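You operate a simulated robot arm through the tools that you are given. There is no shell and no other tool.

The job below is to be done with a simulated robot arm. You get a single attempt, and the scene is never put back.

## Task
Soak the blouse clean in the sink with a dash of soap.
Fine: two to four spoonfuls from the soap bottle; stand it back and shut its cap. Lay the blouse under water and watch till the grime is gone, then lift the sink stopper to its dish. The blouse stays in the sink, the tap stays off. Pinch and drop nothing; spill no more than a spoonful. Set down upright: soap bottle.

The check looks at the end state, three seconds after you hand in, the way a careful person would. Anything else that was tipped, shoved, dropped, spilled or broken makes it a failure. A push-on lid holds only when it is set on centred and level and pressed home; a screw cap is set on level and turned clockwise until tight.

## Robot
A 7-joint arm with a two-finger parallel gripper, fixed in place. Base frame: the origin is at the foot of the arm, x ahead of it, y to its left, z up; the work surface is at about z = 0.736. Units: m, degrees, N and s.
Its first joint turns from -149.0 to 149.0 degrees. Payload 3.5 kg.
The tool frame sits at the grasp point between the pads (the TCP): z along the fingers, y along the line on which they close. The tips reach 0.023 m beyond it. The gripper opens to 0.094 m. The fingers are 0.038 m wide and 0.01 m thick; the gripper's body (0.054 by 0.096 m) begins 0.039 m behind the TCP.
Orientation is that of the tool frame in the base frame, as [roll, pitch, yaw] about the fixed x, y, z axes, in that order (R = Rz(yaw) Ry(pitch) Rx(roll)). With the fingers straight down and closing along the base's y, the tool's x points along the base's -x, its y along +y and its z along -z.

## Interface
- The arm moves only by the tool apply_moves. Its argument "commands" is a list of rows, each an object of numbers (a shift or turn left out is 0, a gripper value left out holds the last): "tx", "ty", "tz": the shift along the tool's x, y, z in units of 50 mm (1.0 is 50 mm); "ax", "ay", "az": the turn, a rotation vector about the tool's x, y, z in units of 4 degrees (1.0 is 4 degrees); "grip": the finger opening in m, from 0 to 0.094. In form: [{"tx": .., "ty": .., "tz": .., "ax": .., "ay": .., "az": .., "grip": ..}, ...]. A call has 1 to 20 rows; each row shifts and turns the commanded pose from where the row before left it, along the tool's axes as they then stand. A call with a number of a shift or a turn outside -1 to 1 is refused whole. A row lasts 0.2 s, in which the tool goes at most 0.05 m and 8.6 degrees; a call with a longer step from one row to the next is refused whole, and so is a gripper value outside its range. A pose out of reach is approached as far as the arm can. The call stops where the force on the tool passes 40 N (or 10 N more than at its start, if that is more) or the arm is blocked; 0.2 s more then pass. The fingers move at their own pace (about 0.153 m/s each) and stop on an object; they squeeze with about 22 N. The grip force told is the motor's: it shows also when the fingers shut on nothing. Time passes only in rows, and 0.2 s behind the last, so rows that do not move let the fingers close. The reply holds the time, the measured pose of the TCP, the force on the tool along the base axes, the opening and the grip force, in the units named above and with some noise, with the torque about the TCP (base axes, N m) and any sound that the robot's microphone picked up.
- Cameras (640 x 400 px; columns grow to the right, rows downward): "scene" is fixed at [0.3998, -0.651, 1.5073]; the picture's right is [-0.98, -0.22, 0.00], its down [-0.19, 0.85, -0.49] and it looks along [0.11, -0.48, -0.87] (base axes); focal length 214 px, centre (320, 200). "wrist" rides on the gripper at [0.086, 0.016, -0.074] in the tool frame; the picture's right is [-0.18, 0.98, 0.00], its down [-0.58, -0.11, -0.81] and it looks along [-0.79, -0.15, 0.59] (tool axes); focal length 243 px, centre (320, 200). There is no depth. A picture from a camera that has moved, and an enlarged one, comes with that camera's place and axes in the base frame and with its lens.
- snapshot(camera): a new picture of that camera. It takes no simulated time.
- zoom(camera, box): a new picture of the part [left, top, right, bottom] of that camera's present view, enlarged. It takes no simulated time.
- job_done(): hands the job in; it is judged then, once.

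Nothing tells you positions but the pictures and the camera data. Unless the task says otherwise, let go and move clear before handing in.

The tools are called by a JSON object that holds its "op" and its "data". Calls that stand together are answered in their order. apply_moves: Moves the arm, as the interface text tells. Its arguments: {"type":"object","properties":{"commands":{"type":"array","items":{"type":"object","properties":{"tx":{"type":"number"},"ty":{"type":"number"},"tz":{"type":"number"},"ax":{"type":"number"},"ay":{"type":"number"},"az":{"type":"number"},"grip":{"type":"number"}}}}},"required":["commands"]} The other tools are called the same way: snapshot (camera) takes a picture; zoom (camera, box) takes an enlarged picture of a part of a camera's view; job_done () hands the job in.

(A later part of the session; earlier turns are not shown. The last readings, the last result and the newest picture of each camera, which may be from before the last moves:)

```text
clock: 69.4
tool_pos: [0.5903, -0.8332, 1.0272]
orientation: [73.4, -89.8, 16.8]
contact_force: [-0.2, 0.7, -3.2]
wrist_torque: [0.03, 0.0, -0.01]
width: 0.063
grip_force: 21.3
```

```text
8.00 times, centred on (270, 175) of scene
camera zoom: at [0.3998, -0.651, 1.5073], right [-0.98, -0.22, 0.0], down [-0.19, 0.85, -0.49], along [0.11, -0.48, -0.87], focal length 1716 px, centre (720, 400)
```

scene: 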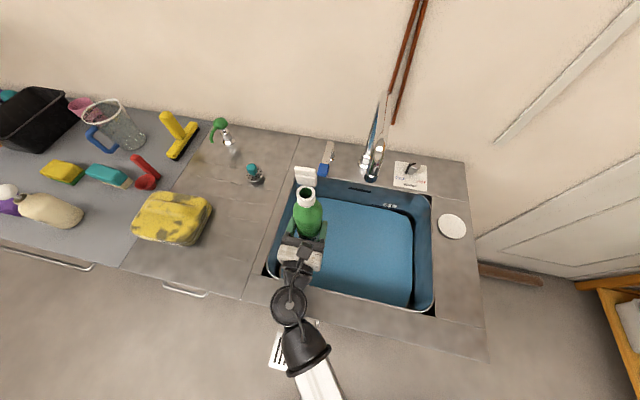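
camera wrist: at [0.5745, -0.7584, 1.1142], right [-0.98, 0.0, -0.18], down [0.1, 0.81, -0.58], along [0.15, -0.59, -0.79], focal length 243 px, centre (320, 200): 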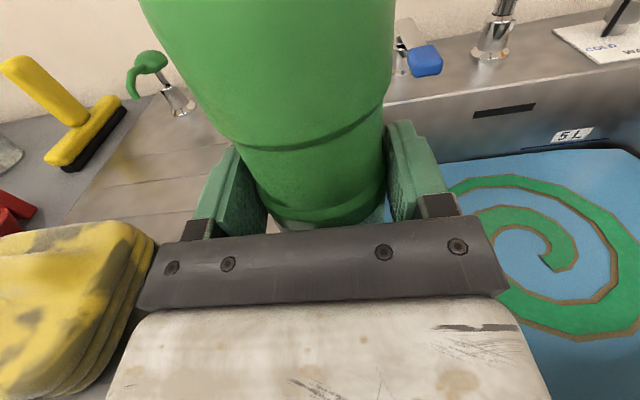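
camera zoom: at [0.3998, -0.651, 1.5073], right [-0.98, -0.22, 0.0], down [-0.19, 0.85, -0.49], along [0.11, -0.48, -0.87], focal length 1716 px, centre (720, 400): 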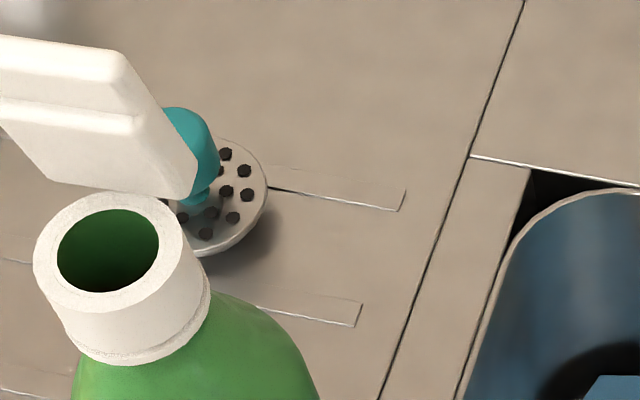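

The swirl gives no clear scale, so weight is the best gauge I have. I'll collect more still readings here for a precise "after first pour" value.

{"op": "apply_moves", "data": {"commands": [{}]}}

{"op": "apply_moves", "data": {"commands": [{}]}}

{"op": "apply_moves", "data": {"commands": [{}]}}

{"op": "apply_moves", "data": {"commands": [{}]}}

{"op": "apply_moves", "data": {"commands": [{}]}}

{"op": "apply_moves", "data": {"commands": [{}]}}

{"op": "apply_moves", "data": {"commands": [{}]}}

{"op": "apply_moves", "data": {"commands": [{}]}}

{"op": "apply_moves", "data": {"commands": [{}]}}

{"op": "apply_moves", "data": {"commands": [{}]}}

{"op": "apply_moves", "data": {"commands": [{}]}}

{"op": "apply_moves", "data": {"commands": [{}]}}

{"op": "apply_moves", "data": {"commands": [{}]}}

{"op": "apply_moves", "data": {"commands": [{}]}}

{"op": "apply_moves", "data": {"commands": [{}]}}

{"op": "apply_moves", "data": {"commands": [{}]}}

{"op": "apply_moves", "data": {"commands": [{}]}}

{"op": "apply_moves", "data": {"commands": [{}]}}

{"op": "apply_moves", "data": {"commands": [{}]}}

{"op": "apply_moves", "data": {"commands": [{}]}}

{"op": "zoom", "data": {"camera": "scene", "box": [250, 150, 450, 310]}}

```text
clock: 69.8
tool_pos: [0.5908, -0.8326, 1.0277]
orientation: [67.0, -89.8, 23.2]
contact_force: [0.3, 0.7, -3.6]
wrist_torque: [0.01, -0.01, 0.0]
width: 0.0631
grip_force: 22.0
```

```text
clock: 70.2
tool_pos: [0.5911, -0.8321, 1.0291]
orientation: [66.2, -89.8, 24.2]
contact_force: [-0.3, 0.1, -4.4]
wrist_torque: [0.03, 0.02, -0.04]
width: 0.0631
grip_force: 22.5
```

```text
clock: 70.6
tool_pos: [0.5912, -0.832, 1.0285]
orientation: [66.1, -89.8, 24.2]
contact_force: [-0.3, 0.4, -3.1]
wrist_torque: [0.01, 0.01, 0.03]
width: 0.0629
grip_force: 21.4
```

```text
clock: 71.0
tool_pos: [0.5917, -0.8313, 1.0291]
orientation: [66.2, -89.8, 24.1]
contact_force: [0.6, -0.7, -3.6]
wrist_torque: [0.03, -0.02, -0.03]
width: 0.0631
grip_force: 22.2
```

```text
clock: 71.4
tool_pos: [0.5905, -0.8315, 1.0279]
orientation: [66.5, -89.8, 23.9]
contact_force: [0.0, -0.2, -4.2]
wrist_torque: [0.02, -0.01, 0.02]
width: 0.063
grip_force: 21.9
```

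```text
clock: 71.8
tool_pos: [0.5896, -0.8325, 1.0284]
orientation: [66.3, -89.8, 24.0]
contact_force: [0.6, -0.2, -4.6]
wrist_torque: [0.03, 0.0, -0.03]
width: 0.0632
grip_force: 21.8
```

```text
clock: 72.2
tool_pos: [0.5907, -0.8318, 1.0281]
orientation: [66.3, -89.8, 24.1]
contact_force: [-1.0, 0.0, -3.9]
wrist_torque: [0.02, 0.03, -0.01]
width: 0.0629
grip_force: 21.7
```

```text
clock: 72.6
tool_pos: [0.5915, -0.8321, 1.029]
orientation: [66.1, -89.9, 24.2]
contact_force: [1.0, -0.4, -3.8]
wrist_torque: [0.03, 0.05, -0.01]
width: 0.063
grip_force: 21.7
```

```text
clock: 73.0
tool_pos: [0.5915, -0.8319, 1.0269]
orientation: [66.1, -89.8, 24.1]
contact_force: [0.4, 0.1, -4.3]
wrist_torque: [0.02, 0.02, -0.01]
width: 0.063
grip_force: 22.3
```

```text
clock: 73.4
tool_pos: [0.5914, -0.8306, 1.0286]
orientation: [66.4, -89.8, 23.8]
contact_force: [-0.5, 0.0, -3.9]
wrist_torque: [0.04, -0.01, -0.01]
width: 0.0632
grip_force: 22.2
```

```text
clock: 73.8
tool_pos: [0.5919, -0.8323, 1.0284]
orientation: [66.0, -89.8, 24.3]
contact_force: [-0.6, -0.7, -3.4]
wrist_torque: [0.01, 0.0, -0.02]
width: 0.0633
grip_force: 22.2
```

```text
clock: 74.2
tool_pos: [0.5902, -0.8307, 1.0287]
orientation: [66.3, -89.8, 24.1]
contact_force: [0.3, -0.6, -4.3]
wrist_torque: [0.01, 0.04, 0.01]
width: 0.0631
grip_force: 21.7
```

```text
clock: 74.6
tool_pos: [0.5915, -0.8318, 1.028]
orientation: [66.2, -89.8, 24.1]
contact_force: [-0.1, -0.1, -4.0]
wrist_torque: [0.0, 0.0, -0.02]
width: 0.0631
grip_force: 21.8
```

```text
clock: 75.0
tool_pos: [0.5901, -0.8321, 1.0271]
orientation: [66.0, -89.8, 24.4]
contact_force: [0.0, 0.4, -3.9]
wrist_torque: [0.04, 0.0, -0.02]
width: 0.0631
grip_force: 22.5
```

```text
clock: 75.4
tool_pos: [0.5908, -0.8323, 1.0283]
orientation: [66.4, -89.8, 23.9]
contact_force: [0.2, 0.3, -3.5]
wrist_torque: [0.03, -0.03, 0.01]
width: 0.0629
grip_force: 22.0
```

```text
clock: 75.8
tool_pos: [0.59, -0.8314, 1.0292]
orientation: [66.3, -89.9, 24.0]
contact_force: [0.0, -0.3, -4.0]
wrist_torque: [0.01, 0.0, 0.01]
width: 0.0628
grip_force: 22.0
```

```text
clock: 76.2
tool_pos: [0.5897, -0.8305, 1.0289]
orientation: [66.0, -89.8, 24.3]
contact_force: [0.2, 0.0, -4.0]
wrist_torque: [0.01, -0.03, 0.01]
width: 0.0632
grip_force: 22.0
```

```text
clock: 76.6
tool_pos: [0.5917, -0.8324, 1.0285]
orientation: [66.4, -89.9, 24.1]
contact_force: [0.2, -0.2, -3.8]
wrist_torque: [0.01, 0.01, 0.0]
width: 0.0632
grip_force: 21.8
```

```text
clock: 77.0
tool_pos: [0.5902, -0.831, 1.0288]
orientation: [66.2, -89.8, 24.1]
contact_force: [0.4, 0.8, -4.1]
wrist_torque: [0.04, -0.01, -0.01]
width: 0.063
grip_force: 22.1
```

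```text
clock: 77.4
tool_pos: [0.5907, -0.8319, 1.0278]
orientation: [66.5, -89.9, 23.7]
contact_force: [-0.4, 0.6, -4.2]
wrist_torque: [0.03, 0.03, -0.01]
width: 0.0631
grip_force: 22.2
```

```text
2.50 times, centred on (350, 230) of scene
camera zoom: at [0.3998, -0.651, 1.5073], right [-0.98, -0.22, 0.0], down [-0.19, 0.85, -0.49], along [0.11, -0.48, -0.87], focal length 536 px, centre (245, 125)
```

zoom: 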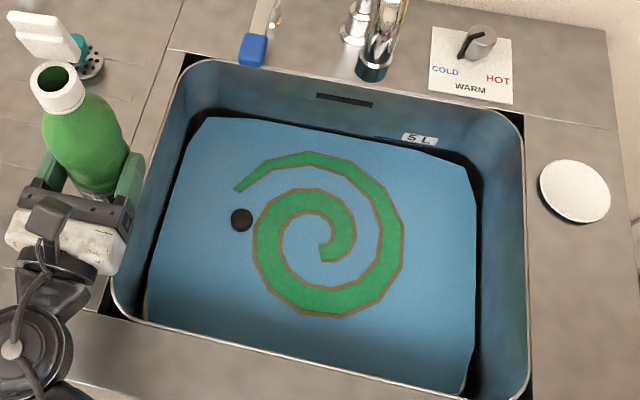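

The first pour weighs in at only about 6 ± 12 g, so likely under two spoonfuls. I'll return over the sink and add a further short, slow pour, watching the onset angle carefully.

{"op": "apply_moves", "data": {"commands": [{"ty": 0.8}, {"ty": 0.8}, {"ty": 0.8}, {"az": 1}, {"az": 1}, {"az": 1}, {"az": 1}, {"az": 1}, {"az": 1}, {"az": 1}, {"az": 1}, {"az": 1}, {"az": 1}, {"az": 1}, {"az": 1}, {"az": 1}, {"az": 1}, {"az": 1}, {"az": 1}, {"az": 1}]}}

{"op": "apply_moves", "data": {"commands": [{"az": 0.75}, {"az": 0.75}, {"az": 0.5}]}}

{"op": "zoom", "data": {"camera": "scene", "box": [330, 190, 400, 250]}}

```text
clock: 81.6
tool_pos: [0.4691, -0.8344, 1.028]
orientation: [-90.0, -22.1, -179.6]
contact_force: [0.3, -0.2, -3.1]
wrist_torque: [0.01, -0.06, 0.0]
width: 0.0634
grip_force: 21.7
```

```text
clock: 82.4
tool_pos: [0.4694, -0.8333, 1.0272]
orientation: [-90.0, -14.0, -179.7]
contact_force: [-1.0, -0.6, -3.3]
wrist_torque: [0.01, -0.1, 0.01]
width: 0.063
grip_force: 22.3
```

```text
6.67 times, centred on (365, 220) of scene
camera zoom: at [0.3998, -0.651, 1.5073], right [-0.98, -0.22, 0.0], down [-0.19, 0.85, -0.49], along [0.11, -0.48, -0.87], focal length 1430 px, centre (20, 67)
```

zoom: 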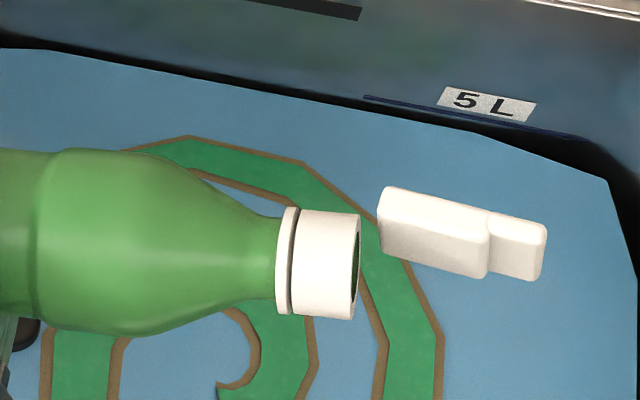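

{"op": "apply_moves", "data": {"commands": [{"az": 0.4}]}}

{"op": "zoom", "data": {"camera": "scene", "box": [330, 190, 400, 250]}}

```text
clock: 82.8
tool_pos: [0.4696, -0.8333, 1.0278]
orientation: [-89.9, -12.5, -179.7]
contact_force: [-0.2, 0.1, -3.8]
wrist_torque: [0.04, -0.07, 0.01]
width: 0.0633
grip_force: 22.2
```

```text
6.67 times, centred on (365, 220) of scene
camera zoom: at [0.3998, -0.651, 1.5073], right [-0.98, -0.22, 0.0], down [-0.19, 0.85, -0.49], along [0.11, -0.48, -0.87], focal length 1430 px, centre (20, 67)
```

zoom: 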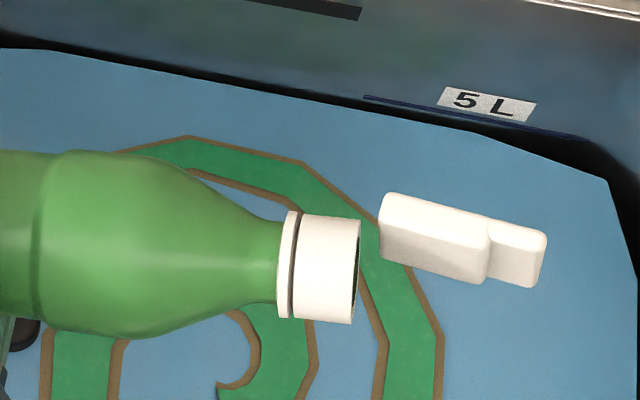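

{"op": "apply_moves", "data": {"commands": [{"az": 0.2}]}}

{"op": "zoom", "data": {"camera": "scene", "box": [330, 190, 400, 250]}}

```text
clock: 83.2
tool_pos: [0.4692, -0.8326, 1.0292]
orientation: [-89.9, -11.8, -179.6]
contact_force: [0.3, -0.6, -5.2]
wrist_torque: [0.0, -0.07, 0.0]
width: 0.0637
grip_force: 22.2
```

```text
6.67 times, centred on (365, 220) of scene
camera zoom: at [0.3998, -0.651, 1.5073], right [-0.98, -0.22, 0.0], down [-0.19, 0.85, -0.49], along [0.11, -0.48, -0.87], focal length 1430 px, centre (20, 67)
```

zoom: 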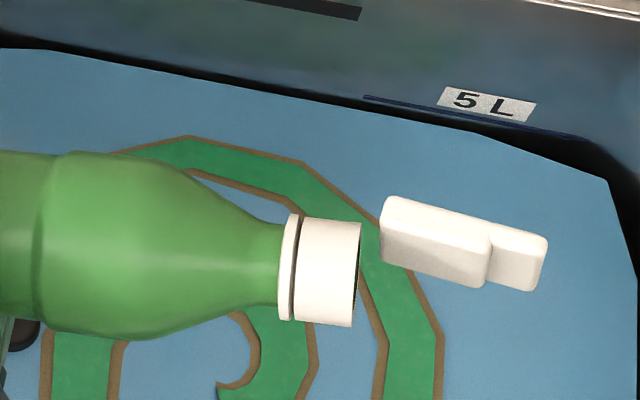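

{"op": "apply_moves", "data": {"commands": [{"az": 0.2}]}}

{"op": "zoom", "data": {"camera": "scene", "box": [330, 190, 400, 250]}}

```text
clock: 83.6
tool_pos: [0.4703, -0.8332, 1.0287]
orientation: [-89.9, -10.9, -179.7]
contact_force: [-0.3, -0.6, -2.9]
wrist_torque: [0.04, -0.08, 0.02]
width: 0.0637
grip_force: 22.1
```

```text
6.67 times, centred on (365, 220) of scene
camera zoom: at [0.3998, -0.651, 1.5073], right [-0.98, -0.22, 0.0], down [-0.19, 0.85, -0.49], along [0.11, -0.48, -0.87], focal length 1430 px, centre (20, 67)
```

zoom: 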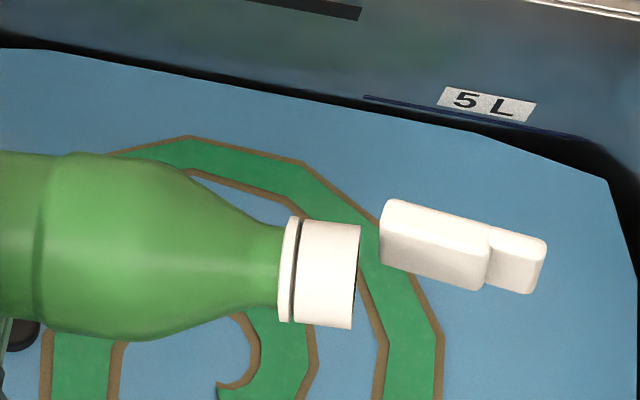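

At 79° – where it flowed before – there is no flow now, so the onset depends on the fill. Continuing in sub-degree steps.

{"op": "apply_moves", "data": {"commands": [{"az": 0.15}]}}

{"op": "zoom", "data": {"camera": "scene", "box": [330, 190, 400, 250]}}

```text
clock: 84.0
tool_pos: [0.4692, -0.8331, 1.0271]
orientation: [-90.0, -10.3, -179.7]
contact_force: [0.4, 0.3, -3.6]
wrist_torque: [0.05, -0.11, -0.01]
width: 0.0634
grip_force: 22.8
```

```text
6.67 times, centred on (365, 220) of scene
camera zoom: at [0.3998, -0.651, 1.5073], right [-0.98, -0.22, 0.0], down [-0.19, 0.85, -0.49], along [0.11, -0.48, -0.87], focal length 1430 px, centre (20, 67)
```

zoom: 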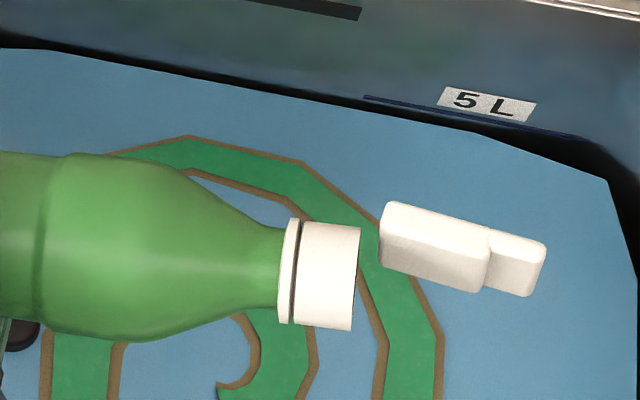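

No flow at 79.7° either. Stepping on by about half a degree.

{"op": "apply_moves", "data": {"commands": [{"az": 0.12}]}}

{"op": "zoom", "data": {"camera": "scene", "box": [330, 190, 400, 250]}}

```text
clock: 84.4
tool_pos: [0.4696, -0.8332, 1.0286]
orientation: [-89.9, -9.7, -179.6]
contact_force: [-0.5, 0.6, -3.1]
wrist_torque: [0.03, -0.1, 0.0]
width: 0.0631
grip_force: 22.2
```

```text
6.67 times, centred on (365, 220) of scene
camera zoom: at [0.3998, -0.651, 1.5073], right [-0.98, -0.22, 0.0], down [-0.19, 0.85, -0.49], along [0.11, -0.48, -0.87], focal length 1430 px, centre (20, 67)
```

zoom: 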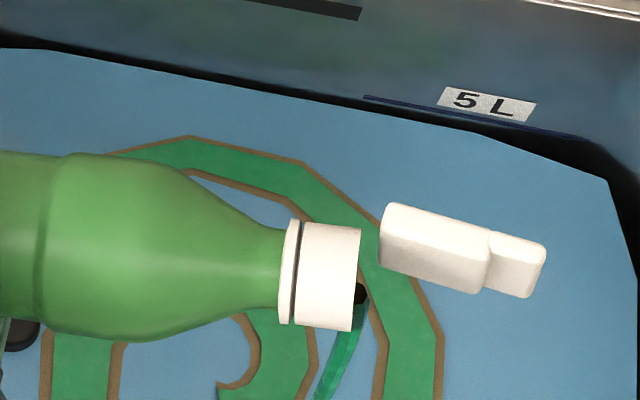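

A thinner stream is flowing at 80.3°. The stream should die out by itself as the level drops; I'll hold one step and look.

{"op": "apply_moves", "data": {"commands": [{}]}}

{"op": "zoom", "data": {"camera": "scene", "box": [330, 190, 400, 250]}}

```text
clock: 84.8
tool_pos: [0.4696, -0.8332, 1.0291]
orientation: [-89.9, -9.9, -179.7]
contact_force: [0.5, -0.8, -3.7]
wrist_torque: [0.0, -0.07, -0.01]
width: 0.0632
grip_force: 22.3
```

```text
6.67 times, centred on (365, 220) of scene
camera zoom: at [0.3998, -0.651, 1.5073], right [-0.98, -0.22, 0.0], down [-0.19, 0.85, -0.49], along [0.11, -0.48, -0.87], focal length 1430 px, centre (20, 67)
```

zoom: 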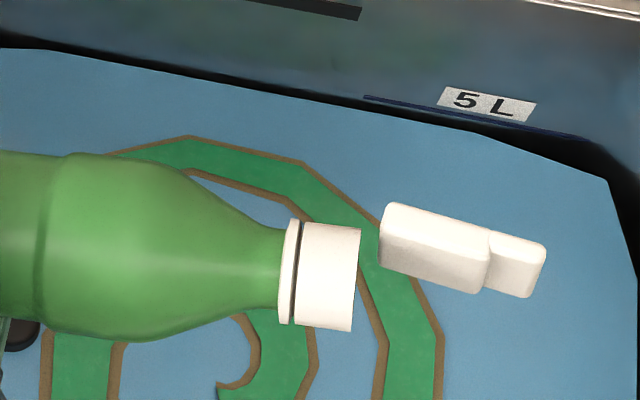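

The flow stopped by itself, so the amount is set by the tilt. Geometry suggests roughly 25–30 ml so far; I'll check with more weight readings at this still pose.

{"op": "apply_moves", "data": {"commands": [{"az": -0.5}]}}

{"op": "apply_moves", "data": {"commands": [{}]}}

{"op": "apply_moves", "data": {"commands": [{}]}}

{"op": "apply_moves", "data": {"commands": [{}]}}

{"op": "apply_moves", "data": {"commands": [{}]}}

{"op": "apply_moves", "data": {"commands": [{}]}}

{"op": "apply_moves", "data": {"commands": [{}]}}

{"op": "apply_moves", "data": {"commands": [{}]}}

{"op": "apply_moves", "data": {"commands": [{}]}}

{"op": "apply_moves", "data": {"commands": [{}]}}

{"op": "apply_moves", "data": {"commands": [{}]}}

{"op": "apply_moves", "data": {"commands": [{}]}}

{"op": "apply_moves", "data": {"commands": [{}]}}

{"op": "apply_moves", "data": {"commands": [{}]}}

{"op": "apply_moves", "data": {"commands": [{}]}}

{"op": "apply_moves", "data": {"commands": [{}]}}

{"op": "apply_moves", "data": {"commands": [{}]}}

{"op": "apply_moves", "data": {"commands": [{}]}}

{"op": "apply_moves", "data": {"commands": [{}]}}

{"op": "apply_moves", "data": {"commands": [{}]}}

{"op": "zoom", "data": {"camera": "scene", "box": [250, 150, 450, 310]}}

```text
clock: 85.2
tool_pos: [0.4703, -0.8325, 1.0289]
orientation: [-89.9, -12.0, -179.7]
contact_force: [0.3, 0.7, -3.1]
wrist_torque: [0.03, -0.05, 0.0]
width: 0.0634
grip_force: 21.8
```

```text
clock: 85.6
tool_pos: [0.4698, -0.8351, 1.0283]
orientation: [-89.9, -11.9, -179.7]
contact_force: [1.2, -0.4, -3.1]
wrist_torque: [0.07, -0.11, -0.01]
width: 0.0635
grip_force: 21.8
```

```text
clock: 86.0
tool_pos: [0.4694, -0.8336, 1.0276]
orientation: [-89.9, -12.1, -179.6]
contact_force: [0.1, -0.4, -4.3]
wrist_torque: [0.03, -0.1, 0.03]
width: 0.0633
grip_force: 21.9
```

```text
clock: 86.4
tool_pos: [0.4705, -0.8321, 1.0293]
orientation: [-89.9, -11.9, -179.7]
contact_force: [-0.6, 0.2, -4.0]
wrist_torque: [0.0, -0.08, 0.01]
width: 0.0634
grip_force: 22.0
```

```text
clock: 86.8
tool_pos: [0.4687, -0.8334, 1.0282]
orientation: [-89.9, -11.9, -179.7]
contact_force: [0.3, -0.2, -3.2]
wrist_torque: [0.01, -0.11, -0.02]
width: 0.0633
grip_force: 22.2
```

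```text
clock: 87.2
tool_pos: [0.4696, -0.8347, 1.0296]
orientation: [-89.9, -11.9, -179.6]
contact_force: [-0.5, 0.6, -4.1]
wrist_torque: [0.03, -0.09, -0.02]
width: 0.0635
grip_force: 22.1
```

```text
clock: 87.6
tool_pos: [0.4699, -0.8335, 1.0281]
orientation: [-89.9, -11.8, -179.7]
contact_force: [-0.8, -0.7, -4.0]
wrist_torque: [0.05, -0.08, -0.02]
width: 0.0633
grip_force: 22.5
```

```text
clock: 88.0
tool_pos: [0.4697, -0.8331, 1.0295]
orientation: [-89.9, -11.8, -179.8]
contact_force: [-0.1, -0.1, -3.0]
wrist_torque: [-0.01, -0.09, -0.02]
width: 0.0633
grip_force: 22.2
```

```text
clock: 88.4
tool_pos: [0.4692, -0.8333, 1.0288]
orientation: [-89.9, -11.9, -179.7]
contact_force: [0.0, 0.0, -3.2]
wrist_torque: [0.04, -0.08, 0.03]
width: 0.0633
grip_force: 21.8
```

```text
clock: 88.8
tool_pos: [0.4696, -0.8333, 1.028]
orientation: [-89.9, -11.9, -179.7]
contact_force: [-0.4, -0.3, -4.0]
wrist_torque: [0.06, -0.08, 0.01]
width: 0.0633
grip_force: 21.3
```

```text
clock: 89.2
tool_pos: [0.4701, -0.834, 1.029]
orientation: [-90.0, -11.9, -179.7]
contact_force: [-1.0, 1.1, -3.5]
wrist_torque: [0.05, -0.06, 0.04]
width: 0.0632
grip_force: 22.1
```

```text
clock: 89.6
tool_pos: [0.469, -0.8346, 1.029]
orientation: [-89.8, -11.8, -179.8]
contact_force: [0.4, -1.1, -3.8]
wrist_torque: [0.02, -0.06, 0.01]
width: 0.0633
grip_force: 22.4
```

```text
clock: 90.0
tool_pos: [0.4699, -0.833, 1.0288]
orientation: [-89.9, -11.8, -179.8]
contact_force: [-0.3, 0.8, -3.3]
wrist_torque: [0.01, -0.09, -0.01]
width: 0.0633
grip_force: 22.2
```

```text
clock: 90.4
tool_pos: [0.4696, -0.8323, 1.0284]
orientation: [-89.9, -11.9, -179.6]
contact_force: [0.8, 0.2, -4.3]
wrist_torque: [0.04, -0.07, -0.04]
width: 0.0632
grip_force: 22.0
```

```text
clock: 90.8
tool_pos: [0.4697, -0.8333, 1.028]
orientation: [-89.9, -11.8, -179.8]
contact_force: [-0.7, -1.0, -4.3]
wrist_torque: [0.05, -0.1, 0.02]
width: 0.0635
grip_force: 21.7
```

```text
clock: 91.2
tool_pos: [0.4706, -0.8333, 1.0294]
orientation: [-90.0, -11.9, -179.7]
contact_force: [-0.8, -0.6, -3.4]
wrist_torque: [0.06, -0.1, 0.03]
width: 0.0634
grip_force: 21.8
```

```text
clock: 91.6
tool_pos: [0.4685, -0.8326, 1.0294]
orientation: [-89.9, -12.1, -179.7]
contact_force: [-0.1, -0.6, -3.9]
wrist_torque: [0.04, -0.1, -0.01]
width: 0.0631
grip_force: 21.9
```

```text
clock: 92.0
tool_pos: [0.4694, -0.8328, 1.028]
orientation: [-89.8, -11.9, -179.8]
contact_force: [-0.2, -0.3, -3.7]
wrist_torque: [0.01, -0.08, -0.05]
width: 0.0631
grip_force: 21.9
```

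```text
clock: 92.4
tool_pos: [0.4701, -0.8325, 1.029]
orientation: [-90.0, -11.9, -179.7]
contact_force: [-0.9, 0.3, -3.1]
wrist_torque: [0.03, -0.07, 0.0]
width: 0.0632
grip_force: 21.9
```

```text
clock: 92.8
tool_pos: [0.4703, -0.8328, 1.0294]
orientation: [-90.0, -11.9, -179.7]
contact_force: [0.6, -0.7, -3.3]
wrist_torque: [0.06, -0.05, -0.03]
width: 0.0633
grip_force: 22.2
```

```text
2.50 times, centred on (350, 230) of scene
camera zoom: at [0.3998, -0.651, 1.5073], right [-0.98, -0.22, 0.0], down [-0.19, 0.85, -0.49], along [0.11, -0.48, -0.87], focal length 536 px, centre (245, 125)
```

zoom: 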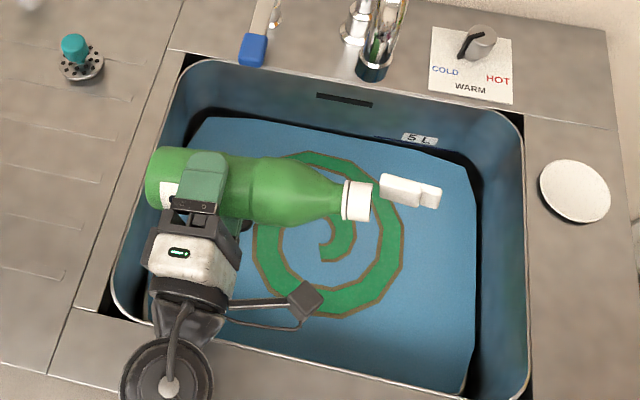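

My combined estimate is about 27 ± 6 ml so far – just short of two tablespoon-size spoonfuls. I'll add a small controlled amount by tilting about 0.7° past the last onset and letting it run out.

{"op": "apply_moves", "data": {"commands": [{"az": 0.5}]}}

{"op": "zoom", "data": {"camera": "scene", "box": [330, 190, 400, 250]}}

{"op": "apply_moves", "data": {"commands": [{"az": 0.19}]}}

{"op": "zoom", "data": {"camera": "scene", "box": [330, 190, 400, 250]}}

```text
clock: 93.2
tool_pos: [0.4705, -0.8327, 1.0277]
orientation: [-90.0, -9.8, -179.7]
contact_force: [-0.7, -1.0, -4.5]
wrist_torque: [0.05, -0.08, -0.02]
width: 0.0635
grip_force: 22.2
```

```text
6.67 times, centred on (365, 220) of scene
camera zoom: at [0.3998, -0.651, 1.5073], right [-0.98, -0.22, 0.0], down [-0.19, 0.85, -0.49], along [0.11, -0.48, -0.87], focal length 1430 px, centre (20, 67)
```

zoom: 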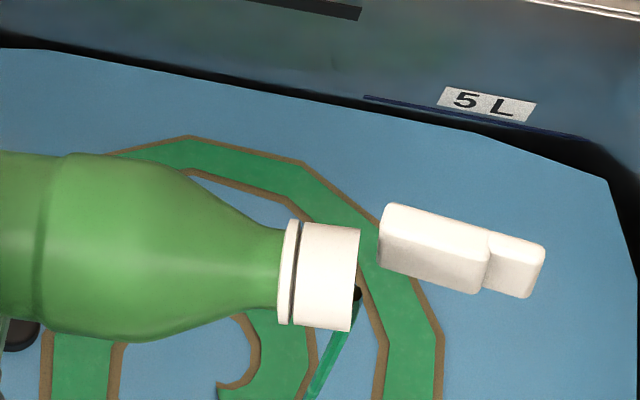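

```text
clock: 93.6
tool_pos: [0.4705, -0.8326, 1.0302]
orientation: [-89.9, -9.2, -179.6]
contact_force: [-0.7, -0.1, -3.5]
wrist_torque: [-0.02, -0.08, 0.0]
width: 0.0636
grip_force: 22.6
```

```text
6.67 times, centred on (365, 220) of scene
camera zoom: at [0.3998, -0.651, 1.5073], right [-0.98, -0.22, 0.0], down [-0.19, 0.85, -0.49], along [0.11, -0.48, -0.87], focal length 1430 px, centre (20, 67)
```

zoom: 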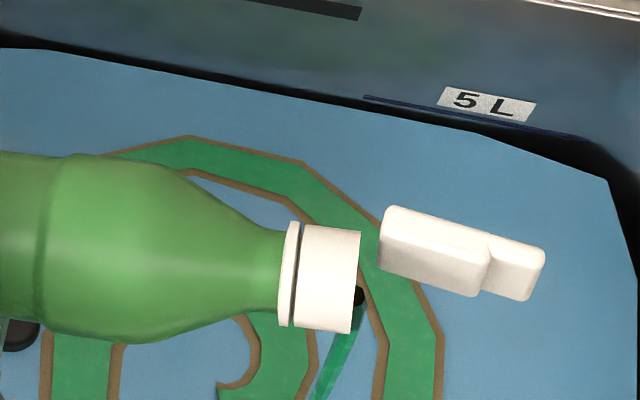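

{"op": "apply_moves", "data": {"commands": [{}]}}

{"op": "zoom", "data": {"camera": "scene", "box": [330, 190, 400, 250]}}

```text
clock: 94.0
tool_pos: [0.4689, -0.8337, 1.0291]
orientation: [-89.9, -9.2, -179.7]
contact_force: [0.3, 0.0, -1.9]
wrist_torque: [0.03, -0.11, 0.02]
width: 0.0633
grip_force: 22.2
```

```text
6.67 times, centred on (365, 220) of scene
camera zoom: at [0.3998, -0.651, 1.5073], right [-0.98, -0.22, 0.0], down [-0.19, 0.85, -0.49], along [0.11, -0.48, -0.87], focal length 1430 px, centre (20, 67)
```

zoom: 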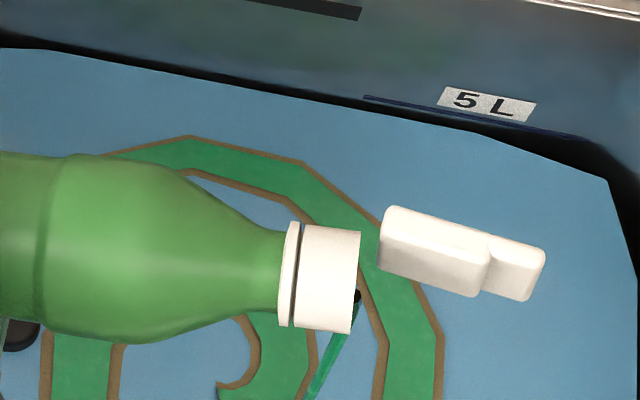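

That is about the planned amount (roughly 35 ml in total). Tilting back upright now.

{"op": "apply_moves", "data": {"commands": [{"az": -1}, {"az": -1}, {"az": -1}, {"az": -1}, {"az": -1}, {"az": -1}, {"az": -1}, {"az": -1}, {"az": -1}, {"az": -1}, {"az": -1}, {"az": -1}, {"az": -1}, {"az": -1}, {"az": -1}, {"az": -1}, {"az": -1}, {"az": -1}, {"az": -1}, {"az": -1}]}}

{"op": "apply_moves", "data": {"commands": [{"az": -0.2}]}}

{"op": "snapshot", "data": {"camera": "scene"}}

{"op": "snapshot", "data": {"camera": "wrist"}}

```text
clock: 98.2
tool_pos: [0.4691, -0.8341, 1.0286]
orientation: [-85.2, -89.3, 175.6]
contact_force: [0.0, -0.9, -5.3]
wrist_torque: [0.04, -0.01, -0.02]
width: 0.0633
grip_force: 21.9
```

```text
clock: 98.6
tool_pos: [0.4693, -0.8334, 1.0287]
orientation: [-32.7, -89.8, 122.9]
contact_force: [0.9, 0.1, -4.2]
wrist_torque: [0.04, -0.01, 0.02]
width: 0.0632
grip_force: 22.3
```

```text
taken
```

scene: 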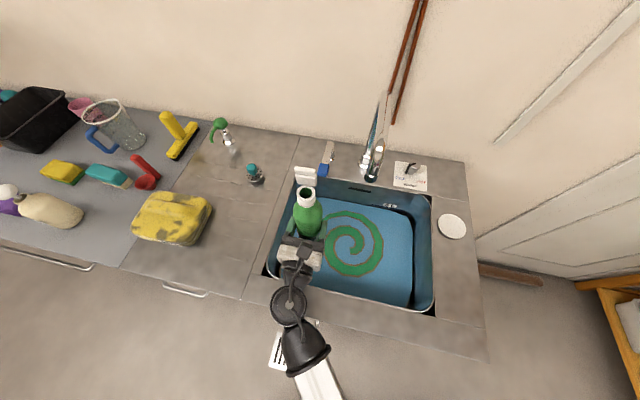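

```text
taken
camera wrist: at [0.4533, -0.759, 1.1147], right [-0.98, -0.01, -0.18], down [0.1, 0.81, -0.58], along [0.15, -0.59, -0.79], focal length 243 px, centre (320, 200)
```

wrist: 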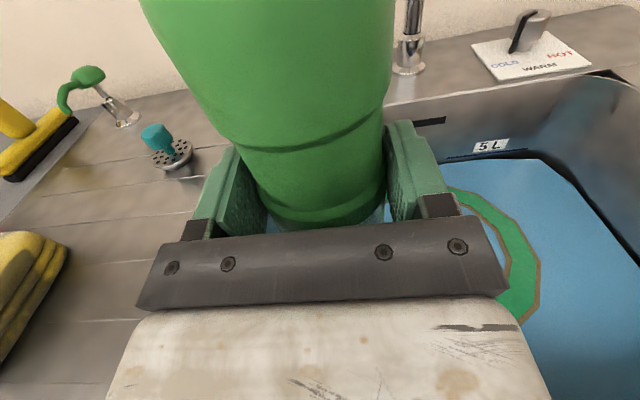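

Carrying the bottle back to its original spot on the drainer.

{"op": "apply_moves", "data": {"commands": [{"ty": -0.8}, {"ty": -0.8}, {"ty": -0.8, "tz": -0.25}, {"ty": -0.8, "tz": -0.4}, {"ty": -0.8, "tz": -0.38}, {"ty": -0.42}, {}]}}

{"op": "snapshot", "data": {"camera": "wrist"}}

```text
clock: 100.2
tool_pos: [0.691, -0.7792, 1.028]
orientation: [-51.1, -89.9, 141.3]
contact_force: [0.3, 0.3, -3.3]
wrist_torque: [0.03, 0.01, 0.01]
width: 0.0633
grip_force: 22.3
```

```text
taken
camera wrist: at [0.6746, -0.7058, 1.1142], right [-0.98, -0.01, -0.19], down [0.11, 0.81, -0.58], along [0.15, -0.59, -0.79], focal length 243 px, centre (320, 200)
```

wrist: 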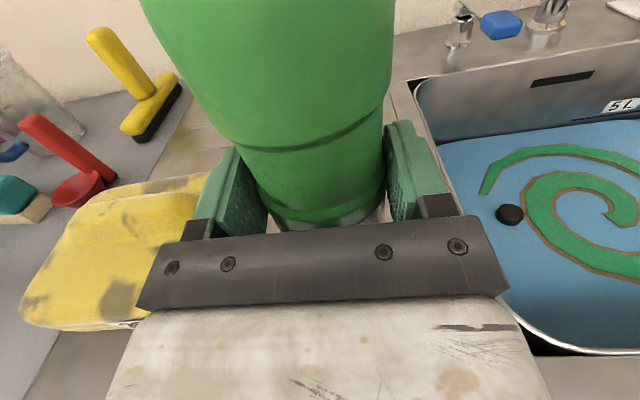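

{"op": "apply_moves", "data": {"commands": [{"tx": -0.4, "tz": 0.05}, {"tx": -0.4}, {"tx": -0.3}, {"tx": -0.08}, {"tx": -0.05}]}}

{"op": "apply_moves", "data": {"commands": [{}]}}

{"op": "zoom", "data": {"camera": "scene", "box": [150, 180, 270, 270]}}

```text
clock: 101.4
tool_pos: [0.6899, -0.7822, 0.9677]
orientation: [-52.3, -89.9, 142.6]
contact_force: [0.4, 0.4, -3.7]
wrist_torque: [0.06, 0.0, 0.01]
width: 0.0632
grip_force: 22.3
```

```text
clock: 101.8
tool_pos: [0.6902, -0.7831, 0.9669]
orientation: [-54.1, -89.9, 144.4]
contact_force: [-0.6, -0.2, -3.8]
wrist_torque: [-0.02, 0.05, 0.01]
width: 0.063
grip_force: 21.9
```

```text
4.44 times, centred on (210, 225) of scene
camera zoom: at [0.3998, -0.651, 1.5073], right [-0.98, -0.22, 0.0], down [-0.19, 0.85, -0.49], along [0.11, -0.48, -0.87], focal length 953 px, centre (809, 89)
```

zoom: 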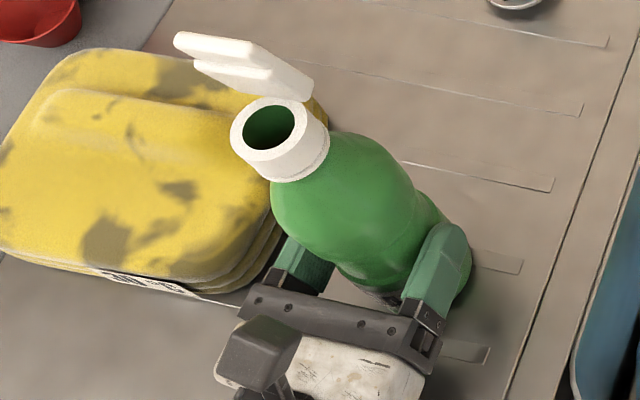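

{"op": "apply_moves", "data": {"commands": [{"tx": -0.03}, {"tx": -0.03}]}}

{"op": "apply_moves", "data": {"commands": [{"tx": -0.02}]}}

{"op": "apply_moves", "data": {"commands": [{}]}}

```text
clock: 102.4
tool_pos: [0.6899, -0.7816, 0.9632]
orientation: [-50.3, -89.9, 140.5]
contact_force: [-0.3, -0.2, -3.4]
wrist_torque: [0.01, -0.01, 0.0]
width: 0.0632
grip_force: 21.4
```

```text
clock: 102.8
tool_pos: [0.6907, -0.7819, 0.9636]
orientation: [-24.6, -89.8, 115.0]
contact_force: [1.5, 0.2, 2.6]
wrist_torque: [0.1, 0.1, 0.0]
width: 0.0633
grip_force: 22.0
```

```text
clock: 103.2
tool_pos: [0.6905, -0.783, 0.9633]
orientation: [-27.7, -89.8, 118.2]
contact_force: [1.5, 0.1, 6.4]
wrist_torque: [0.11, 0.12, 0.0]
width: 0.063
grip_force: 21.9
```

The bottle is standing on the counter now. Easing the pressure and opening the fingers.

{"op": "apply_moves", "data": {"commands": [{"tx": 0.015}, {}]}}

{"op": "apply_moves", "data": {"commands": [{"grip": 0.07}, {"grip": 0.08}, {"grip": 0.094}, {}]}}

{"op": "snapshot", "data": {"camera": "wrist"}}

{"op": "zoom", "data": {"camera": "scene", "box": [150, 180, 270, 270]}}

```text
clock: 103.8
tool_pos: [0.6904, -0.7828, 0.9638]
orientation: [-70.4, -89.9, 160.8]
contact_force: [1.2, -1.0, 0.7]
wrist_torque: [-0.05, -0.01, 0.02]
width: 0.0631
grip_force: 21.6
```

```text
clock: 104.8
tool_pos: [0.69, -0.7827, 0.9635]
orientation: [-51.8, -90.0, 142.1]
contact_force: [-0.2, 0.0, 0.0]
wrist_torque: [0.03, -0.02, 0.0]
width: 0.094
grip_force: 0.0
```

```text
taken
camera wrist: at [0.6738, -0.7087, 1.0506], right [-0.98, -0.01, -0.19], down [0.11, 0.81, -0.58], along [0.15, -0.59, -0.79], focal length 243 px, centre (320, 200)
```

wrist: 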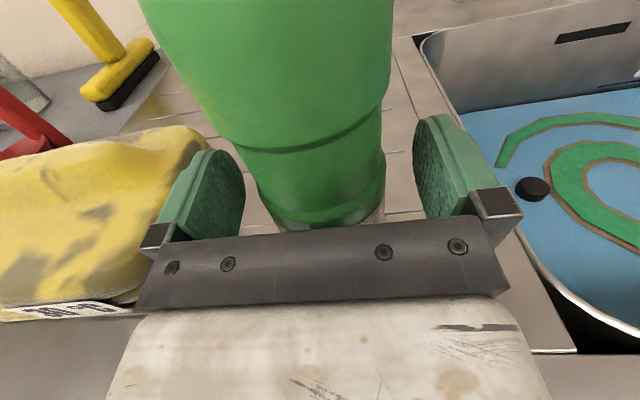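

```text
4.44 times, centred on (210, 225) of scene
camera zoom: at [0.3998, -0.651, 1.5073], right [-0.98, -0.22, 0.0], down [-0.19, 0.85, -0.49], along [0.11, -0.48, -0.87], focal length 953 px, centre (809, 89)
```

zoom: 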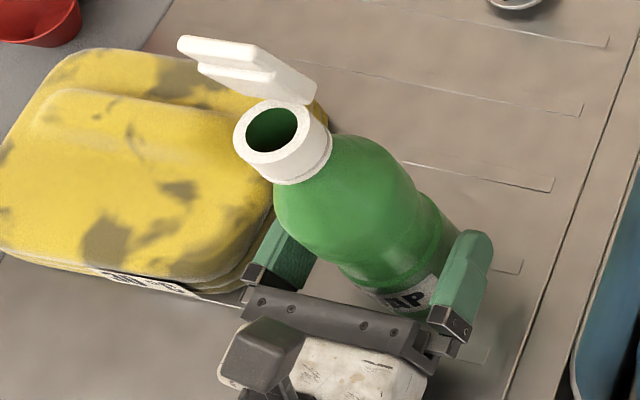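

Bottle released and standing. I back straight out, then rise to look at the open lid.

{"op": "apply_moves", "data": {"commands": [{"tz": -0.4}, {"tz": -0.8}, {"tz": -0.9}, {"tz": -0.9}, {"tx": 0.9}, {"tx": 0.9}, {"tx": 0.9}, {"tx": 0.9}]}}

{"op": "snapshot", "data": {"camera": "wrist"}}

{"op": "zoom", "data": {"camera": "wrist", "box": [270, 20, 390, 200]}}

{"op": "zoom", "data": {"camera": "scene", "box": [165, 180, 255, 260]}}

```text
clock: 106.6
tool_pos: [0.6904, -0.6326, 1.1445]
orientation: [-42.7, -89.9, 133.0]
contact_force: [0.3, 0.0, 0.8]
wrist_torque: [-0.01, 0.0, -0.01]
width: 0.0937
grip_force: 0.1
```

```text
taken
camera wrist: at [0.6738, -0.5594, 1.231], right [-0.98, -0.01, -0.19], down [0.11, 0.81, -0.58], along [0.15, -0.59, -0.79], focal length 243 px, centre (320, 200)
```

wrist: 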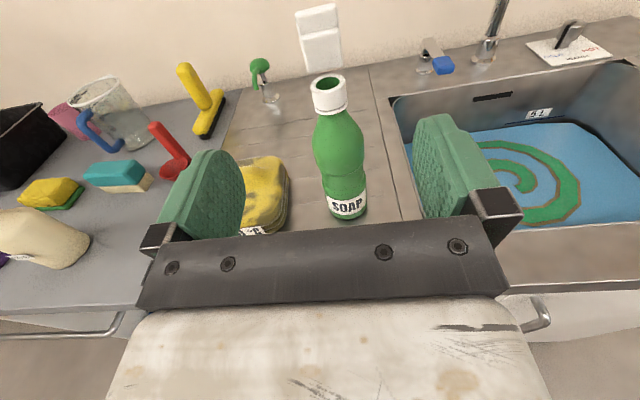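

```text
2.22 times, centred on (330, 110) of wrist
camera zoom: at [0.6738, -0.5594, 1.231], right [-0.98, -0.01, -0.19], down [0.11, 0.81, -0.58], along [0.15, -0.59, -0.79], focal length 539 px, centre (298, 400)
```

zoom: 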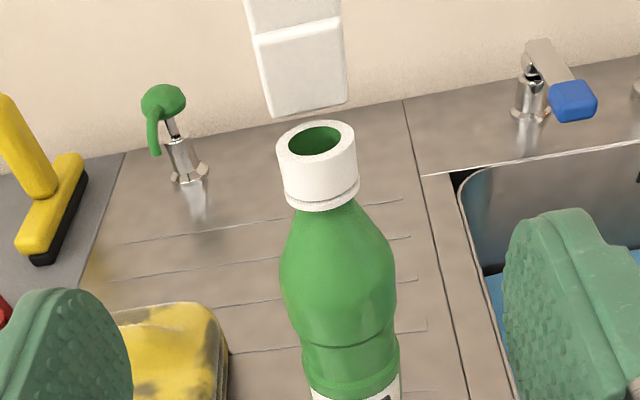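

```text
5.00 times, centred on (210, 220) of scene
camera zoom: at [0.3998, -0.651, 1.5073], right [-0.98, -0.22, 0.0], down [-0.19, 0.85, -0.49], along [0.11, -0.48, -0.87], focal length 1072 px, centre (870, 100)
```

zoom: 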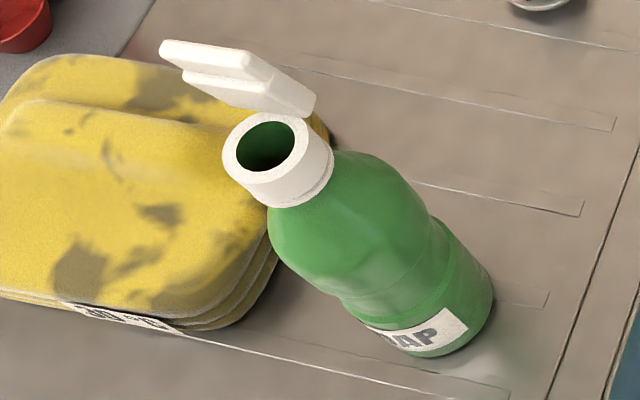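

The lid stands nearly vertical with its tip at about (0.69, -0.80, 1.169). I'll close the fingers, raise, and pitch the tool steeply down so the tips can reach behind the lid.

{"op": "apply_moves", "data": {"commands": [{"tx": 0.9, "grip": 0.0}, {"tx": 0.9}, {"ay": -1}, {"ay": -1}, {"ay": -1}, {"ay": -1}, {"ay": -1}, {"ay": -1}, {"ay": -1}, {"ay": -1}, {"ay": -1}, {"ay": -1}, {"ay": -1}, {"ay": -1}, {"ay": -1}, {"ay": -1}, {"ay": -1}, {"ay": -1}, {"ay": -1}, {"ay": -0.5}]}}

{"op": "snapshot", "data": {"camera": "wrist"}}

{"op": "snapshot", "data": {"camera": "scene"}}

```text
clock: 110.8
tool_pos: [0.6896, -0.6322, 1.2347]
orientation: [-179.9, -20.0, -89.7]
contact_force: [0.0, -0.2, 0.2]
wrist_torque: [-0.01, 0.02, 0.02]
width: 0.0001
grip_force: 21.9
```

```text
taken
camera wrist: at [0.6732, -0.6888, 1.3337], right [-0.98, 0.17, -0.06], down [0.1, 0.82, 0.56], along [0.15, 0.54, -0.83], focal length 243 px, centre (320, 200)
```

wrist: 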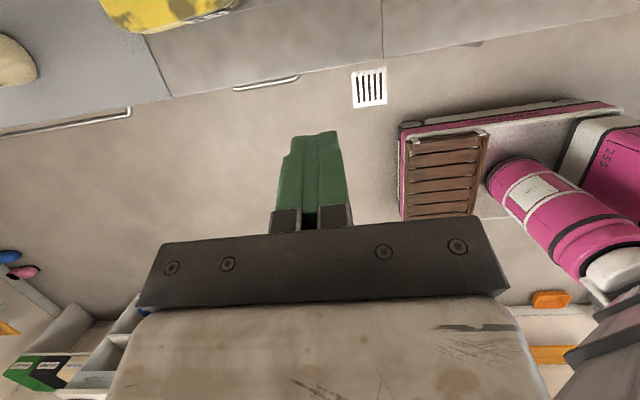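

```text
taken
```

scene: 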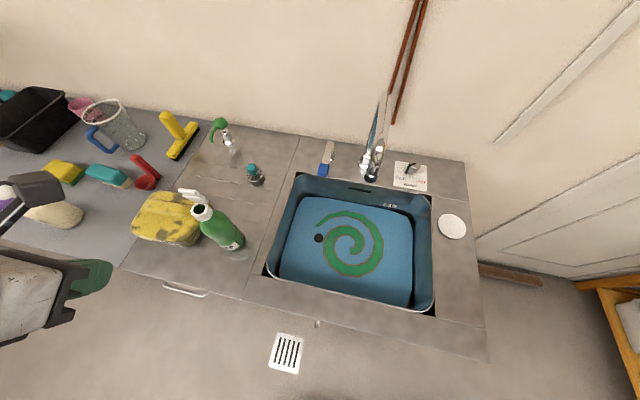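

{"op": "apply_moves", "data": {"commands": [{"tx": 0.79, "tz": 0.26}, {"tx": 0.79, "tz": 0.26}, {"tx": 0.79, "tz": 0.26}, {"tx": 0.79, "tz": 0.26}, {"tx": 0.79, "tz": 0.26}]}}

{"op": "snapshot", "data": {"camera": "wrist"}}

{"op": "zoom", "data": {"camera": "scene", "box": [130, 140, 270, 260]}}

```text
clock: 112.0
tool_pos: [0.6928, -0.8389, 1.24]
orientation: [-179.8, -20.1, -89.6]
contact_force: [0.4, 1.3, -0.3]
wrist_torque: [-0.02, -0.04, 0.02]
width: 0.0
grip_force: 21.9
```

```text
taken
camera wrist: at [0.6754, -0.8954, 1.3397], right [-0.98, 0.17, -0.07], down [0.1, 0.82, 0.56], along [0.15, 0.54, -0.83], focal length 243 px, centre (320, 200)
```

wrist: 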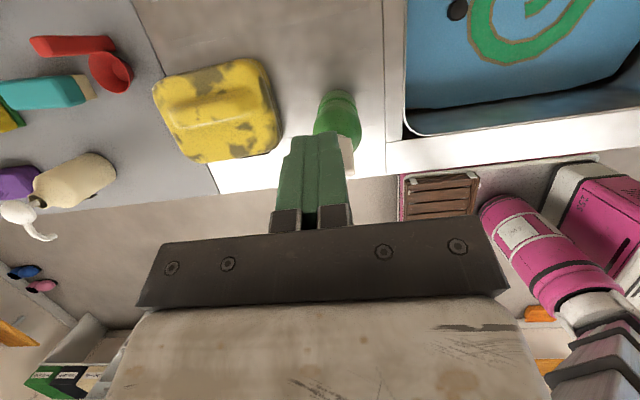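

```text
3.33 times, centred on (200, 200) of scene
camera zoom: at [0.3998, -0.651, 1.5073], right [-0.98, -0.22, 0.0], down [-0.19, 0.85, -0.49], along [0.11, -0.48, -0.87], focal length 715 px, centre (720, 200)
```

zoom: 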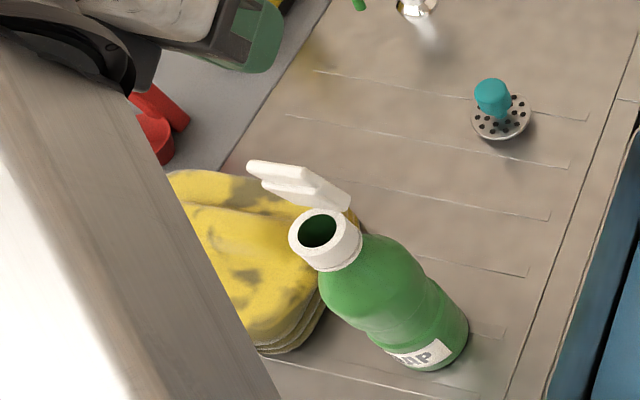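

Clear above. Lowering behind the lid.

{"op": "apply_moves", "data": {"commands": [{"tx": -0.13, "tz": 0.41, "ty": 0.04}, {"tx": -0.13, "tz": 0.41}, {"tx": -0.13, "tz": 0.41}]}}

{"op": "zoom", "data": {"camera": "wrist", "box": [240, 60, 440, 220]}}

{"op": "zoom", "data": {"camera": "scene", "box": [130, 140, 270, 260]}}

```text
clock: 112.8
tool_pos: [0.6877, -0.8423, 1.1749]
orientation: [-179.9, -20.2, -89.7]
contact_force: [-0.2, 0.3, 0.1]
wrist_torque: [0.01, 0.03, -0.01]
width: 0.0001
grip_force: 22.0
```

```text
2.50 times, centred on (340, 140) of wrist
camera zoom: at [0.6728, -0.8986, 1.275], right [-0.98, 0.17, -0.06], down [0.1, 0.82, 0.56], along [0.15, 0.54, -0.83], focal length 606 px, centre (270, 350)
```

zoom: 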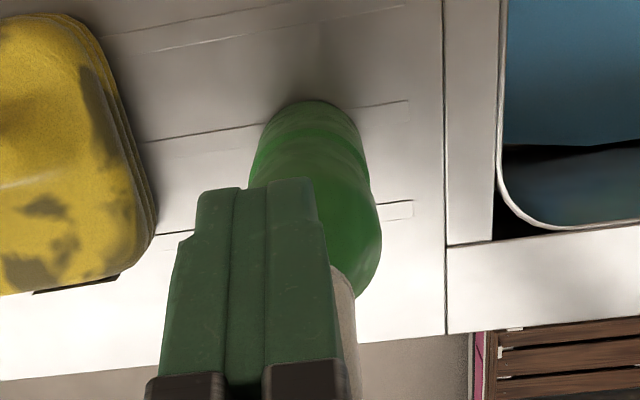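

```text
3.33 times, centred on (200, 200) of scene
camera zoom: at [0.3998, -0.651, 1.5073], right [-0.98, -0.22, 0.0], down [-0.19, 0.85, -0.49], along [0.11, -0.48, -0.87], focal length 715 px, centre (720, 200)
```

zoom: 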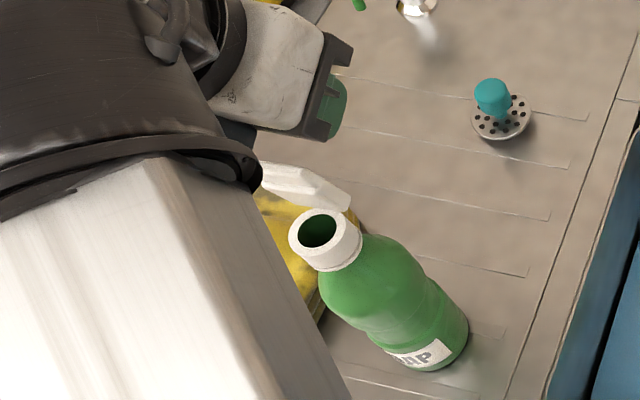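

{"op": "apply_moves", "data": {"commands": [{"tx": -0.1, "tz": -0.035}, {"tx": -0.1, "tz": -0.035}, {"tx": -0.1, "tz": -0.035}, {"tx": -0.1, "tz": -0.035}]}}

{"op": "zoom", "data": {"camera": "scene", "box": [130, 140, 270, 260]}}

```text
clock: 113.8
tool_pos: [0.6884, -0.8226, 1.1758]
orientation: [-179.9, -20.1, -89.7]
contact_force: [0.6, -0.9, 0.5]
wrist_torque: [0.01, -0.02, 0.0]
width: 0.0001
grip_force: 22.0
```

```text
3.33 times, centred on (200, 200) of scene
camera zoom: at [0.3998, -0.651, 1.5073], right [-0.98, -0.22, 0.0], down [-0.19, 0.85, -0.49], along [0.11, -0.48, -0.87], focal length 715 px, centre (720, 200)
```

zoom: 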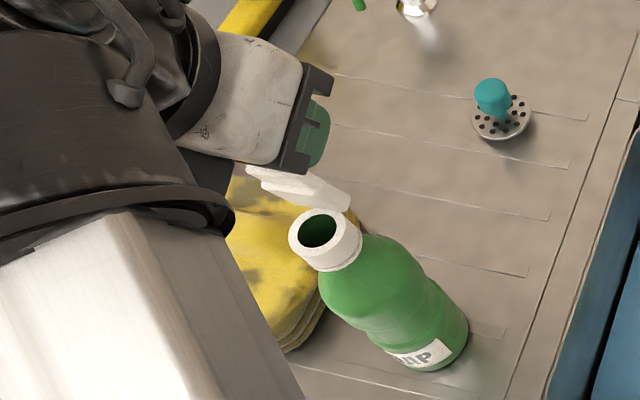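

Not yet in contact. Continuing the sweep toward +y in 5 mm steps.

{"op": "apply_moves", "data": {"commands": [{"tx": -0.1, "tz": -0.035}, {"tx": -0.1, "tz": -0.035}, {"tx": -0.1, "tz": -0.035}]}}

{"op": "zoom", "data": {"camera": "scene", "box": [130, 140, 270, 260]}}

{"op": "zoom", "data": {"camera": "wrist", "box": [240, 60, 440, 220]}}

```text
clock: 114.6
tool_pos: [0.6879, -0.8063, 1.1766]
orientation: [-179.8, -20.1, -89.7]
contact_force: [1.0, 0.7, 0.7]
wrist_torque: [-0.01, -0.01, 0.03]
width: 0.0001
grip_force: 22.0
```

```text
3.33 times, centred on (200, 200) of scene
camera zoom: at [0.3998, -0.651, 1.5073], right [-0.98, -0.22, 0.0], down [-0.19, 0.85, -0.49], along [0.11, -0.48, -0.87], focal length 715 px, centre (720, 200)
```

zoom: 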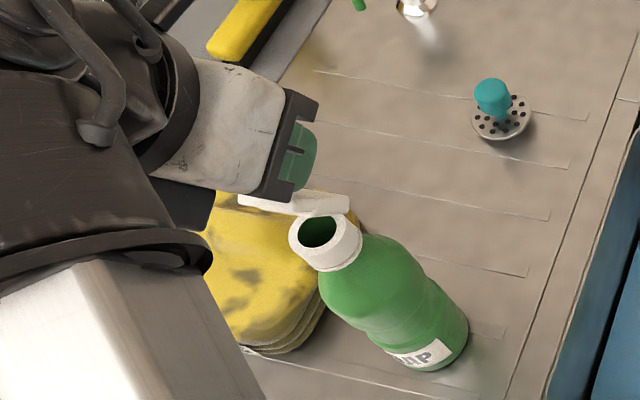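

```text
2.50 times, centred on (340, 140) of wrist
camera zoom: at [0.6727, -0.8619, 1.2757], right [-0.98, 0.17, -0.06], down [0.1, 0.82, 0.56], along [0.15, 0.54, -0.83], focal length 606 px, centre (270, 350)
```

zoom: 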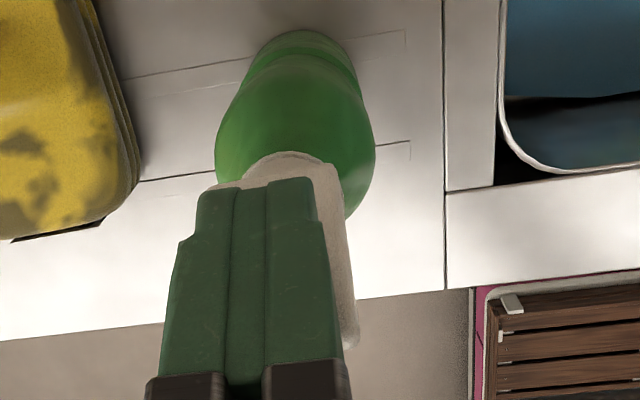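

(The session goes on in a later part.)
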